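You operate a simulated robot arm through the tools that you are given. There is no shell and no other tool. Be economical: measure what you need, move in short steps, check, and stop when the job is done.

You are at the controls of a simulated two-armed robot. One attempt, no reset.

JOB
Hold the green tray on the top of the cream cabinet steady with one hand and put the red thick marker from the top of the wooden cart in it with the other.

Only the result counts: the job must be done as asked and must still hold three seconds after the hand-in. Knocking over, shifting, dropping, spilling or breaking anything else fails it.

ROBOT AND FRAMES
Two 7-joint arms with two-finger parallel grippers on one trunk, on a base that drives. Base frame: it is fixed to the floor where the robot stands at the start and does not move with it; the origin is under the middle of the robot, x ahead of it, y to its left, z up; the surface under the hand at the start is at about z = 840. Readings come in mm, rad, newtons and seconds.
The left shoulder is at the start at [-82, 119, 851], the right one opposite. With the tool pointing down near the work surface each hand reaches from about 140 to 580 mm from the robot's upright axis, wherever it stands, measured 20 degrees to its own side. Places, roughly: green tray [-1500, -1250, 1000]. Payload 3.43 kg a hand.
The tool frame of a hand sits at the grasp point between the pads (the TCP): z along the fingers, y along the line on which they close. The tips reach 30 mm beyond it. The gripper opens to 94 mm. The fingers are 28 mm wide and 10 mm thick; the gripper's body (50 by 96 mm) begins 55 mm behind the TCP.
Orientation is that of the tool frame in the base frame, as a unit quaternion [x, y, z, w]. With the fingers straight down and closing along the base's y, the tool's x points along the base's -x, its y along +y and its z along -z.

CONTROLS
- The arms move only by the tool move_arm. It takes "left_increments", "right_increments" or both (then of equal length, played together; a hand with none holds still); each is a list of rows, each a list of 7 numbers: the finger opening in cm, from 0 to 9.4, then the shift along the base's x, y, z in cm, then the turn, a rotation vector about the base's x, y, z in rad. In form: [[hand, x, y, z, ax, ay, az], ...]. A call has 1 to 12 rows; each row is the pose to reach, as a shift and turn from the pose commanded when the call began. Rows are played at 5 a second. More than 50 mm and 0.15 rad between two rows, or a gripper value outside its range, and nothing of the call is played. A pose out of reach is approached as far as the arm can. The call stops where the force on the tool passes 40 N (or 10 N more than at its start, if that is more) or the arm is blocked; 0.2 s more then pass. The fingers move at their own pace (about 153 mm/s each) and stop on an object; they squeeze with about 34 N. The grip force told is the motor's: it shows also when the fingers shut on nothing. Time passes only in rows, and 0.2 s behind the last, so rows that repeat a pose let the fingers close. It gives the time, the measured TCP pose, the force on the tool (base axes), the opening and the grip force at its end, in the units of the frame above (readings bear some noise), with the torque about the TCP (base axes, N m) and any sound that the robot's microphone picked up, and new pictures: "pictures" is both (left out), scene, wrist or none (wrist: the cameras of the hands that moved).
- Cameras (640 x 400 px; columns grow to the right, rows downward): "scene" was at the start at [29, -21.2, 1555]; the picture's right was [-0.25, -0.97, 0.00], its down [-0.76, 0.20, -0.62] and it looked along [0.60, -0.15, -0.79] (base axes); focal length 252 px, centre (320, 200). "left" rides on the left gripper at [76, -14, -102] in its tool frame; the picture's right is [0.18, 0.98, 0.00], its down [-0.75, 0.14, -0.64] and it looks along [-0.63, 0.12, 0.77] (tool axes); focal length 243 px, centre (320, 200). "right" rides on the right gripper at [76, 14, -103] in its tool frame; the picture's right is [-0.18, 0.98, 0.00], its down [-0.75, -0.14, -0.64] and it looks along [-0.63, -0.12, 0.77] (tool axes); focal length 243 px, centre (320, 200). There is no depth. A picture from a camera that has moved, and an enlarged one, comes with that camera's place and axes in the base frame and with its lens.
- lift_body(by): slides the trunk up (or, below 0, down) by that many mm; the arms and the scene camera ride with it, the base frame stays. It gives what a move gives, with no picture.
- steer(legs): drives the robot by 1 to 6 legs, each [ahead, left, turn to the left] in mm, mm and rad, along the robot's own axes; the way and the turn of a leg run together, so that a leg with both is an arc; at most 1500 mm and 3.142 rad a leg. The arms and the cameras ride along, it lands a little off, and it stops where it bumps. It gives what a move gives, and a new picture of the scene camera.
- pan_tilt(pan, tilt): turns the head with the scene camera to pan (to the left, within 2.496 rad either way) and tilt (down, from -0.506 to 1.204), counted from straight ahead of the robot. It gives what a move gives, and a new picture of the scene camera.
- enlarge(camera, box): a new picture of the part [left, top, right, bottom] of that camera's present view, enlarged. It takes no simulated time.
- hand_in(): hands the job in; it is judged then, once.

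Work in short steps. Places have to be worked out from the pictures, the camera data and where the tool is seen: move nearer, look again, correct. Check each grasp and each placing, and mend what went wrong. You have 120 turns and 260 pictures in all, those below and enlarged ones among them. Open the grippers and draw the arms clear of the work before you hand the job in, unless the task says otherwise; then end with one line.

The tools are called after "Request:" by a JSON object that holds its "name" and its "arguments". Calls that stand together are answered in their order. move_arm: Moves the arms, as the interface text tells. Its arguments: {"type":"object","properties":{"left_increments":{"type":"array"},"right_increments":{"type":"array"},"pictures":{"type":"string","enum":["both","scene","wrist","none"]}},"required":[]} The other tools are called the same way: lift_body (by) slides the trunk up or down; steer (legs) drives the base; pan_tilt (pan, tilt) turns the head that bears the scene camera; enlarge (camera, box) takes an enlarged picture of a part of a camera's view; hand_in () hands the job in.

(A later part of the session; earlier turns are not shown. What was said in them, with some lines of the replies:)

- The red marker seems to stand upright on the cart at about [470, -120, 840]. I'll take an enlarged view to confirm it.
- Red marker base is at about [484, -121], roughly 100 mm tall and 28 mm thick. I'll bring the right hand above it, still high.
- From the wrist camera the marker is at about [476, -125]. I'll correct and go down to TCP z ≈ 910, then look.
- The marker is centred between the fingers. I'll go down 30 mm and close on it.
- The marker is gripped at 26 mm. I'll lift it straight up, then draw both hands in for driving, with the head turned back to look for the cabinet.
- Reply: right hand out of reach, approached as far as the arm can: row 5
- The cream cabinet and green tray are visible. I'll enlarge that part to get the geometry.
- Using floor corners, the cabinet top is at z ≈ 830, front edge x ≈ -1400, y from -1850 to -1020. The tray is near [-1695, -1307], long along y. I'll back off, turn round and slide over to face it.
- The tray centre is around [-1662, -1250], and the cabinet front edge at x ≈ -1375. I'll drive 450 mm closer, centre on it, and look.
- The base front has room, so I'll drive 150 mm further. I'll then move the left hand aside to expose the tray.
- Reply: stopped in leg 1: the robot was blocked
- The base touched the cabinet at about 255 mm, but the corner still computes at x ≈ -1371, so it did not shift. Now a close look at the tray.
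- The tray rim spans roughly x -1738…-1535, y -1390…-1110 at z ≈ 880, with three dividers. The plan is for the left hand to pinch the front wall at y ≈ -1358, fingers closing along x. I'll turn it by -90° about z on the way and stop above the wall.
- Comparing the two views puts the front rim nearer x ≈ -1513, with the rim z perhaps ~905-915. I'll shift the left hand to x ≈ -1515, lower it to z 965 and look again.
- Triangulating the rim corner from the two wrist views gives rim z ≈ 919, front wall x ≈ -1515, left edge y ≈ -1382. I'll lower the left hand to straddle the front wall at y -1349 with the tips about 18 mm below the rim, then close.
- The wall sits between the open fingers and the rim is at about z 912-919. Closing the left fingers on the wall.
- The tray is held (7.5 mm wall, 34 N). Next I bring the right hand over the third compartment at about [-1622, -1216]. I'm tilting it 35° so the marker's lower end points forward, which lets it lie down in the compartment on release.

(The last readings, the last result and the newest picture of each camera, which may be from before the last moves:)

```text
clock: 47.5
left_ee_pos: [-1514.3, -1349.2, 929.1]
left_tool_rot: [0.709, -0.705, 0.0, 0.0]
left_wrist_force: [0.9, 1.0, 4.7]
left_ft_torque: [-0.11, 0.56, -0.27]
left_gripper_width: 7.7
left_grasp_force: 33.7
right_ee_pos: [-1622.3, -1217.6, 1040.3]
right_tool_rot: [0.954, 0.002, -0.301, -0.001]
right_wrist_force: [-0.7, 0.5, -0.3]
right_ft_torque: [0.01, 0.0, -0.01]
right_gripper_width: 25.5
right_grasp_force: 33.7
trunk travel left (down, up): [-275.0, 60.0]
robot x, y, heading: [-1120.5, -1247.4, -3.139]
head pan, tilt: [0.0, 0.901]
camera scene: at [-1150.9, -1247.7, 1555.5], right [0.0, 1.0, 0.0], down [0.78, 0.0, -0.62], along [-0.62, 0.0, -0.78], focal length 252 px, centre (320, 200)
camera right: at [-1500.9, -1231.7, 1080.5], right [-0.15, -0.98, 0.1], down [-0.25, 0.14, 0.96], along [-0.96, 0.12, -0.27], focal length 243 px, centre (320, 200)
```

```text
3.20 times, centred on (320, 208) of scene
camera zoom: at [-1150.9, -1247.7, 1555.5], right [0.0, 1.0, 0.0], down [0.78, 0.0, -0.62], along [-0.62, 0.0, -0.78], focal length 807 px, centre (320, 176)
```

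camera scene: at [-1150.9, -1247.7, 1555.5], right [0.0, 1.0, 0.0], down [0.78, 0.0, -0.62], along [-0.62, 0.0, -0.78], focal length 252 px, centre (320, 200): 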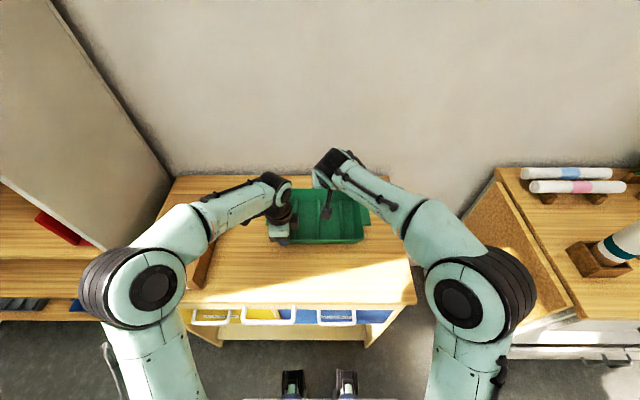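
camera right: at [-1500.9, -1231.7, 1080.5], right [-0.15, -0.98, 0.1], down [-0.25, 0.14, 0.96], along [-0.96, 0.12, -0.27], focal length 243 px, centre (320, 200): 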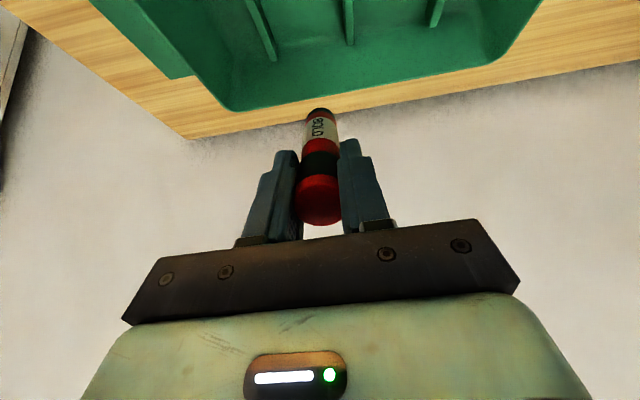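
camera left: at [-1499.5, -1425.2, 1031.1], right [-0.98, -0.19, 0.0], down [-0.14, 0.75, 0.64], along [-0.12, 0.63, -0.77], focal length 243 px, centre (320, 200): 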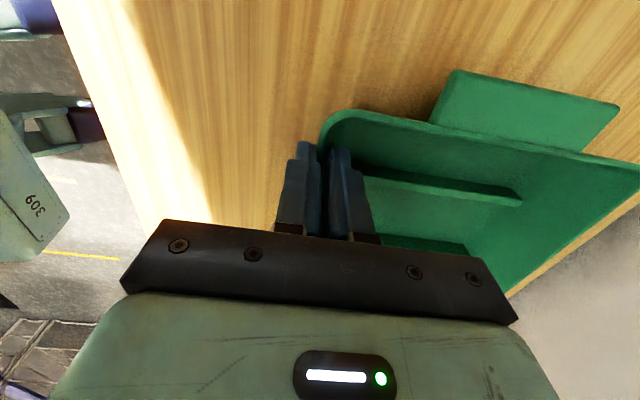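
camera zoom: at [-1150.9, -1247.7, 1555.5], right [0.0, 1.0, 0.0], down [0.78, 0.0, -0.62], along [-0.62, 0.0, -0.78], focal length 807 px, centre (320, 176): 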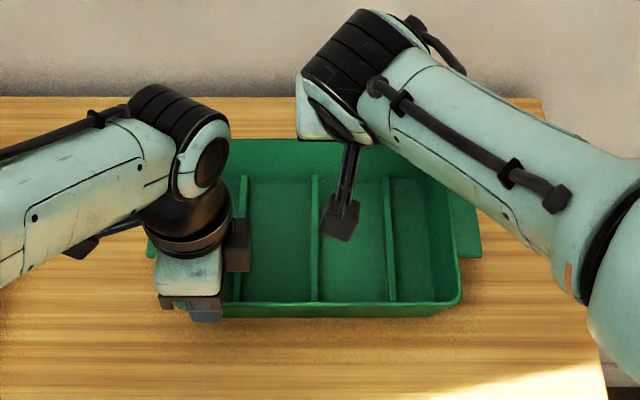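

The divider ends compute to y ≈ -1250 and -1180, so the marker is centred in the compartment. I'll go down to z ≈ 960, shifting 6 mm away from the back wall.

Request:
{"name": "move_arm", "arguments": {"right_increments": [[0, 0.6, 0, -2, 0, 0, 0], [0, 0.6, 0, -4, 0, 0, 0], [0, 0.6, 0, -6, 0, 0, 0], [0, 0.6, 0, -8, 0, 0, 0], [0, 0.6, 0, -8, 0, 0, 0]]}}

Request:
{"name": "enlarge", "arguments": {"camera": "scene", "box": [260, 145, 400, 245]}}

```text
clock: 48.7
left_ee_pos: [-1514.6, -1349.5, 930.0]
left_tool_rot: [0.709, -0.705, -0.001, 0.0]
left_wrist_force: [0.4, -0.1, 7.0]
left_ft_torque: [0.14, 0.54, 0.24]
left_gripper_width: 7.5
left_grasp_force: 33.4
right_ee_pos: [-1616.5, -1216.3, 959.0]
right_tool_rot: [0.954, 0.003, -0.3, -0.001]
right_wrist_force: [-0.4, -0.4, -0.1]
right_ft_torque: [0.0, 0.01, 0.0]
right_gripper_width: 25.3
right_grasp_force: 33.6
trunk travel left (down, up): [-275.0, 60.0]
robot x, y, heading: [-1120.2, -1245.4, -3.139]
head pan, tilt: [0.0, 0.901]
camera scene: at [-1150.9, -1247.8, 1555.5], right [0.0, 1.0, 0.0], down [0.78, 0.0, -0.62], along [-0.62, 0.0, -0.78], focal length 252 px, centre (320, 200)
camera right: at [-1495.4, -1231.3, 999.7], right [-0.15, -0.98, 0.1], down [-0.25, 0.14, 0.96], along [-0.96, 0.12, -0.27], focal length 243 px, centre (320, 200)
```

scene: 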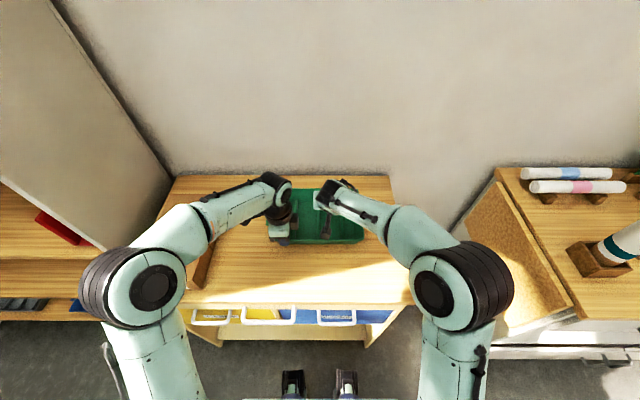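
right: 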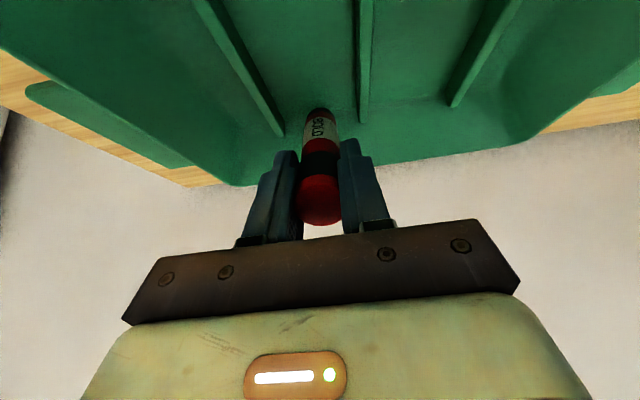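

```text
4.00 times, centred on (330, 195) of scene
camera zoom: at [-1150.9, -1247.8, 1555.5], right [0.0, 1.0, 0.0], down [0.78, 0.0, -0.62], along [-0.62, 0.0, -0.78], focal length 1009 px, centre (280, 220)
```

zoom: 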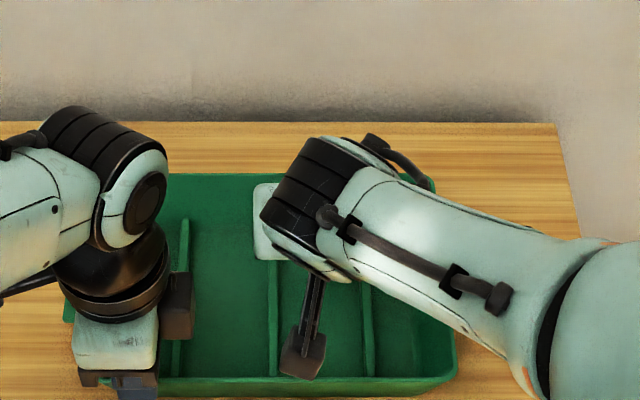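

Clear so far. I'll lower in small steps and watch for contact force.

Request:
{"name": "move_arm", "arguments": {"right_increments": [[0, 0, 0, -0.5, 0, 0, 0], [0, 0, 0, -1, 0, 0, 0], [0, 0, 0, -1.2, 0, 0, 0], [0, 0, 0, -1.2, 0, 0, 0]], "pictures": "wrist"}}

```text
clock: 49.7
left_ee_pos: [-1514.5, -1349.0, 928.8]
left_tool_rot: [0.709, -0.705, -0.001, 0.0]
left_wrist_force: [-0.6, -0.1, 7.2]
left_ft_torque: [0.14, 0.59, 0.25]
left_gripper_width: 7.5
left_grasp_force: 34.0
right_ee_pos: [-1615.8, -1216.8, 947.4]
right_tool_rot: [0.954, 0.002, -0.301, -0.001]
right_wrist_force: [1.1, -0.5, 2.8]
right_ft_torque: [0.01, 0.09, -0.03]
right_gripper_width: 25.5
right_grasp_force: 33.7
trunk travel left (down, up): [-275.0, 60.0]
robot x, y, heading: [-1117.5, -1243.1, -3.142]
head pan, tilt: [0.0, 0.901]
camera right: at [-1495.4, -1231.1, 988.4], right [-0.15, -0.98, 0.1], down [-0.25, 0.14, 0.96], along [-0.96, 0.11, -0.27], focal length 243 px, centre (320, 200)
```

right: 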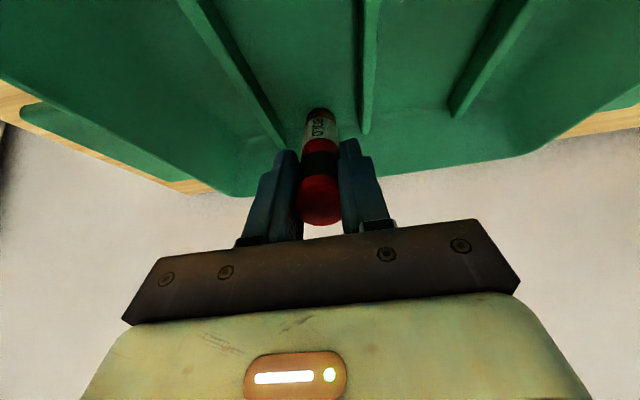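

Light contact (2.8 N), so the marker's end is on the compartment floor. I'll open the fingers modestly so it lies down inside.

Request:
{"name": "move_arm", "arguments": {"right_increments": [[3.2, 0, 0, 0, 0, 0, 0], [4.4, 0, 0, 0, 0, 0, 0], [4.4, 0, 0, 0, 0, 0, 0], [4.4, 0, 0, 0, 0, 0, 0]], "pictures": "wrist"}}

Request:
{"name": "enlarge", "arguments": {"camera": "scene", "box": [260, 145, 400, 245]}}

```text
clock: 50.7
left_ee_pos: [-1514.9, -1347.7, 928.6]
left_tool_rot: [0.709, -0.706, 0.0, 0.001]
left_wrist_force: [0.0, -0.3, 8.8]
left_ft_torque: [0.17, 0.57, 0.24]
left_gripper_width: 7.4
left_grasp_force: 34.4
right_ee_pos: [-1616.1, -1216.2, 946.5]
right_tool_rot: [0.954, 0.002, -0.3, -0.001]
right_wrist_force: [0.1, -0.2, -0.4]
right_ft_torque: [0.01, 0.02, 0.02]
right_gripper_width: 44.2
right_grasp_force: 0.1
trunk travel left (down, up): [-275.0, 60.0]
robot x, y, heading: [-1117.2, -1247.4, -3.141]
head pan, tilt: [0.0, 0.901]
camera right: at [-1495.4, -1230.9, 988.1], right [-0.15, -0.98, 0.1], down [-0.25, 0.14, 0.96], along [-0.96, 0.12, -0.27], focal length 243 px, centre (320, 200)
```

right: 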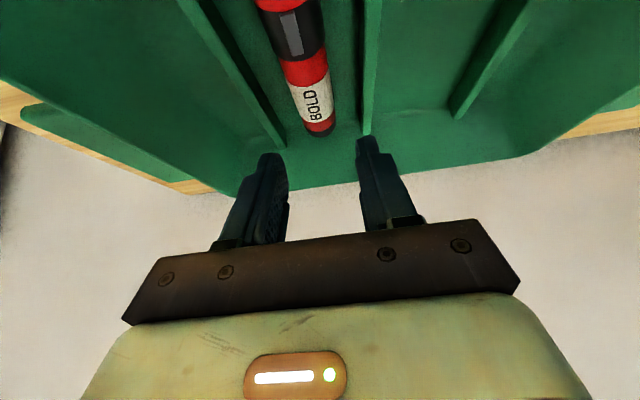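

```text
4.00 times, centred on (330, 195) of scene
camera zoom: at [-1150.8, -1247.8, 1555.5], right [0.0, 1.0, 0.0], down [0.78, 0.0, -0.62], along [-0.62, 0.0, -0.78], focal length 1009 px, centre (280, 220)
```

zoom: 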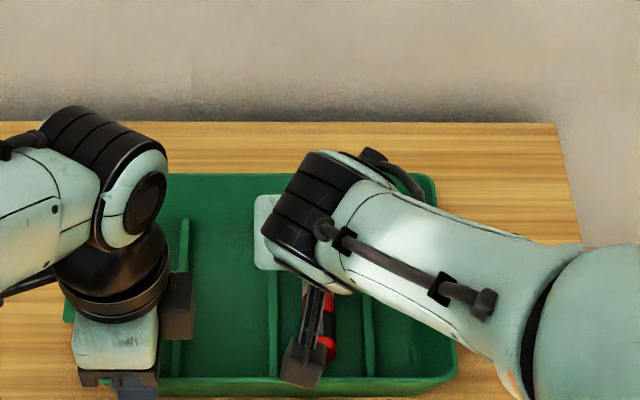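

The marker lies in the compartment. I'll raise the right hand straight up and draw it back to its side while the left still holds the tray.

Request:
{"name": "move_arm", "arguments": {"right_increments": [[4.4, 0, 0, 3, 0, 0, 0], [4.4, 0, 0, 7, 0, 0, 0], [4.4, 0, 0, 11, 0, 0, 0], [4.4, 0, 0, 15, 0, 0, 0], [4.4, 2.5, 3, 18, 0, -0.1, 0], [4.4, 5, 6, 20, 0, -0.2, 0], [4.4, 7.5, 9, 21, 0, -0.3, 0], [4.4, 10, 12, 21, 0, -0.4, 0], [4.4, 13, 15.5, 21, 0, -0.5, 0], [4.4, 16, 19, 21, 0, -0.61, 0], [4.4, 18.5, 22, 21, 0, -0.61, 0]], "pictures": "scene"}}

Request:
{"name": "enlarge", "arguments": {"camera": "scene", "box": [240, 165, 400, 265]}}

```text
clock: 53.1
left_ee_pos: [-1513.3, -1349.2, 929.5]
left_tool_rot: [0.71, -0.705, 0.0, 0.0]
left_wrist_force: [0.8, 0.9, 11.5]
left_ft_torque: [-0.21, 0.56, 0.32]
left_gripper_width: 7.3
left_grasp_force: 34.0
right_ee_pos: [-1430.3, -995.8, 1157.1]
right_tool_rot: [1.0, 0.003, 0.001, 0.0]
right_wrist_force: [0.1, 0.3, -0.7]
right_ft_torque: [0.02, 0.04, -0.04]
right_gripper_width: 44.2
right_grasp_force: 0.0
trunk travel left (down, up): [-275.0, 60.0]
robot x, y, heading: [-1124.2, -1242.9, -3.136]
head pan, tilt: [0.0, 0.901]
camera scene: at [-1150.2, -1247.3, 1555.5], right [0.0, 1.0, 0.0], down [0.78, 0.0, -0.62], along [-0.62, 0.0, -0.78], focal length 252 px, centre (320, 200)
```

scene: 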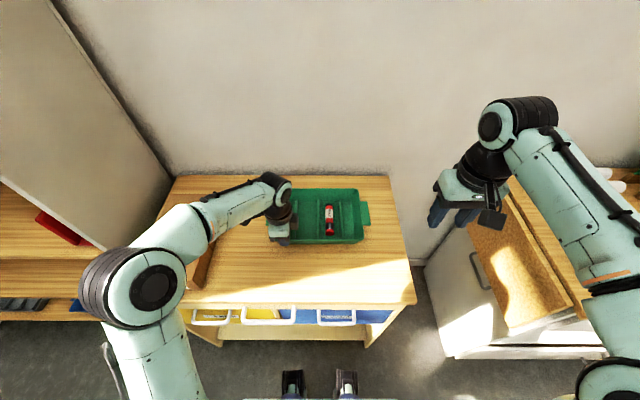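

```text
4.00 times, centred on (320, 215) of scene
camera zoom: at [-1150.2, -1247.3, 1555.5], right [0.0, 1.0, 0.0], down [0.78, 0.0, -0.62], along [-0.62, 0.0, -0.78], focal length 1009 px, centre (320, 140)
```

zoom: 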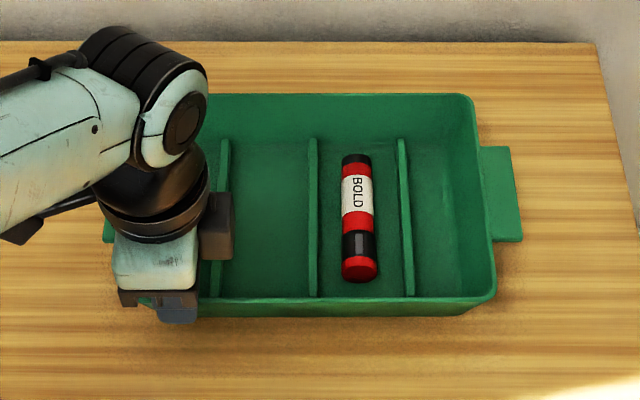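

The marker lies flat in the tray's third compartment. I'll open the left hand gently, lift it straight up and draw it back.

Request:
{"name": "move_arm", "arguments": {"left_increments": [[1.5, 0, 0, 0, 0, 0, 0], [3.5, 0, 0, 0, 0, 0, 0], [5, 0, 0, 0, 0, 0, 0], [5, 0, 0, 0, 0, 0, 0], [5, 0, 0, 3, 0, 0, 0], [5, 0, 0, 7, 0, 0, 0], [5, 0, 0, 11, 0, 0, 0], [5, 2, 0, 15, 0, 0, 0], [5, 6, 0, 18, 0, 0, 0], [5, 10, 0, 20, 0, 0, 0], [5, 12, -3, 20, 0, 0, 0], [5, 12, -6, 20, 0, 0, 0]], "pictures": "scene"}}

Request:
{"name": "enlarge", "arguments": {"camera": "scene", "box": [240, 165, 400, 265]}}

```text
clock: 55.7
left_ee_pos: [-1394.5, -1409.3, 1129.2]
left_tool_rot: [0.709, -0.705, -0.002, 0.001]
left_wrist_force: [-0.1, -0.5, -0.7]
left_ft_torque: [-0.02, -0.02, 0.01]
left_gripper_width: 50.1
left_grasp_force: 0.0
right_ee_pos: [-1431.1, -995.7, 1156.3]
right_tool_rot: [1.0, 0.003, 0.0, -0.001]
right_wrist_force: [-0.7, 0.2, -0.6]
right_ft_torque: [0.01, 0.01, 0.02]
right_gripper_width: 44.1
right_grasp_force: 0.1
trunk travel left (down, up): [-275.0, 60.0]
robot x, y, heading: [-1120.6, -1239.5, -3.136]
head pan, tilt: [0.0, 0.901]
camera scene: at [-1151.5, -1248.2, 1555.5], right [0.0, 1.0, 0.0], down [0.78, 0.0, -0.62], along [-0.62, 0.0, -0.78], focal length 252 px, centre (320, 200)
```

scene: 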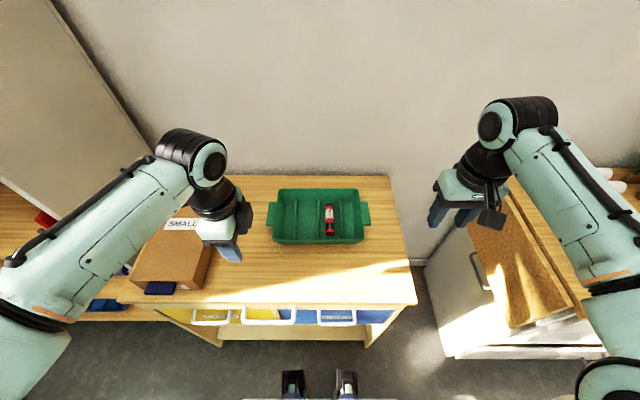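

```text
4.00 times, centred on (320, 215) of scene
camera zoom: at [-1151.5, -1248.2, 1555.5], right [0.0, 1.0, 0.0], down [0.78, 0.0, -0.62], along [-0.62, 0.0, -0.78], focal length 1009 px, centre (320, 140)
```

zoom: 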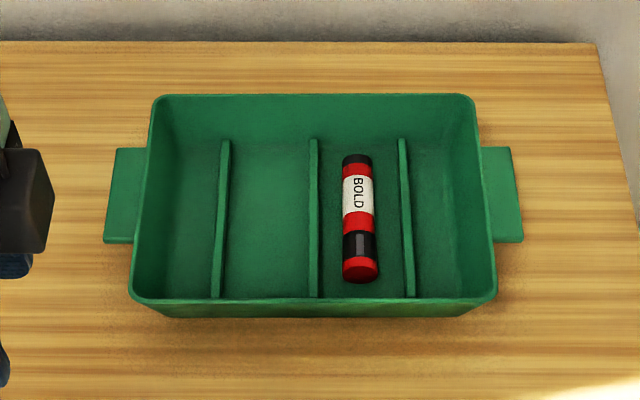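

The tray is where it was, the marker is lying in it, and both hands are open and clear. Handing in.

Request:
{"name": "hand_in", "arguments": {}}

```text
The job is handed in.
```

The red marker is lying in the green tray; the left hand held the tray while the right placed it, and I've handed the job in with both hands open and clear. The tray turned very slightly when the left hand gripped it, and the base bumped the cabinet once while driving up, but nothing appeared to shift.
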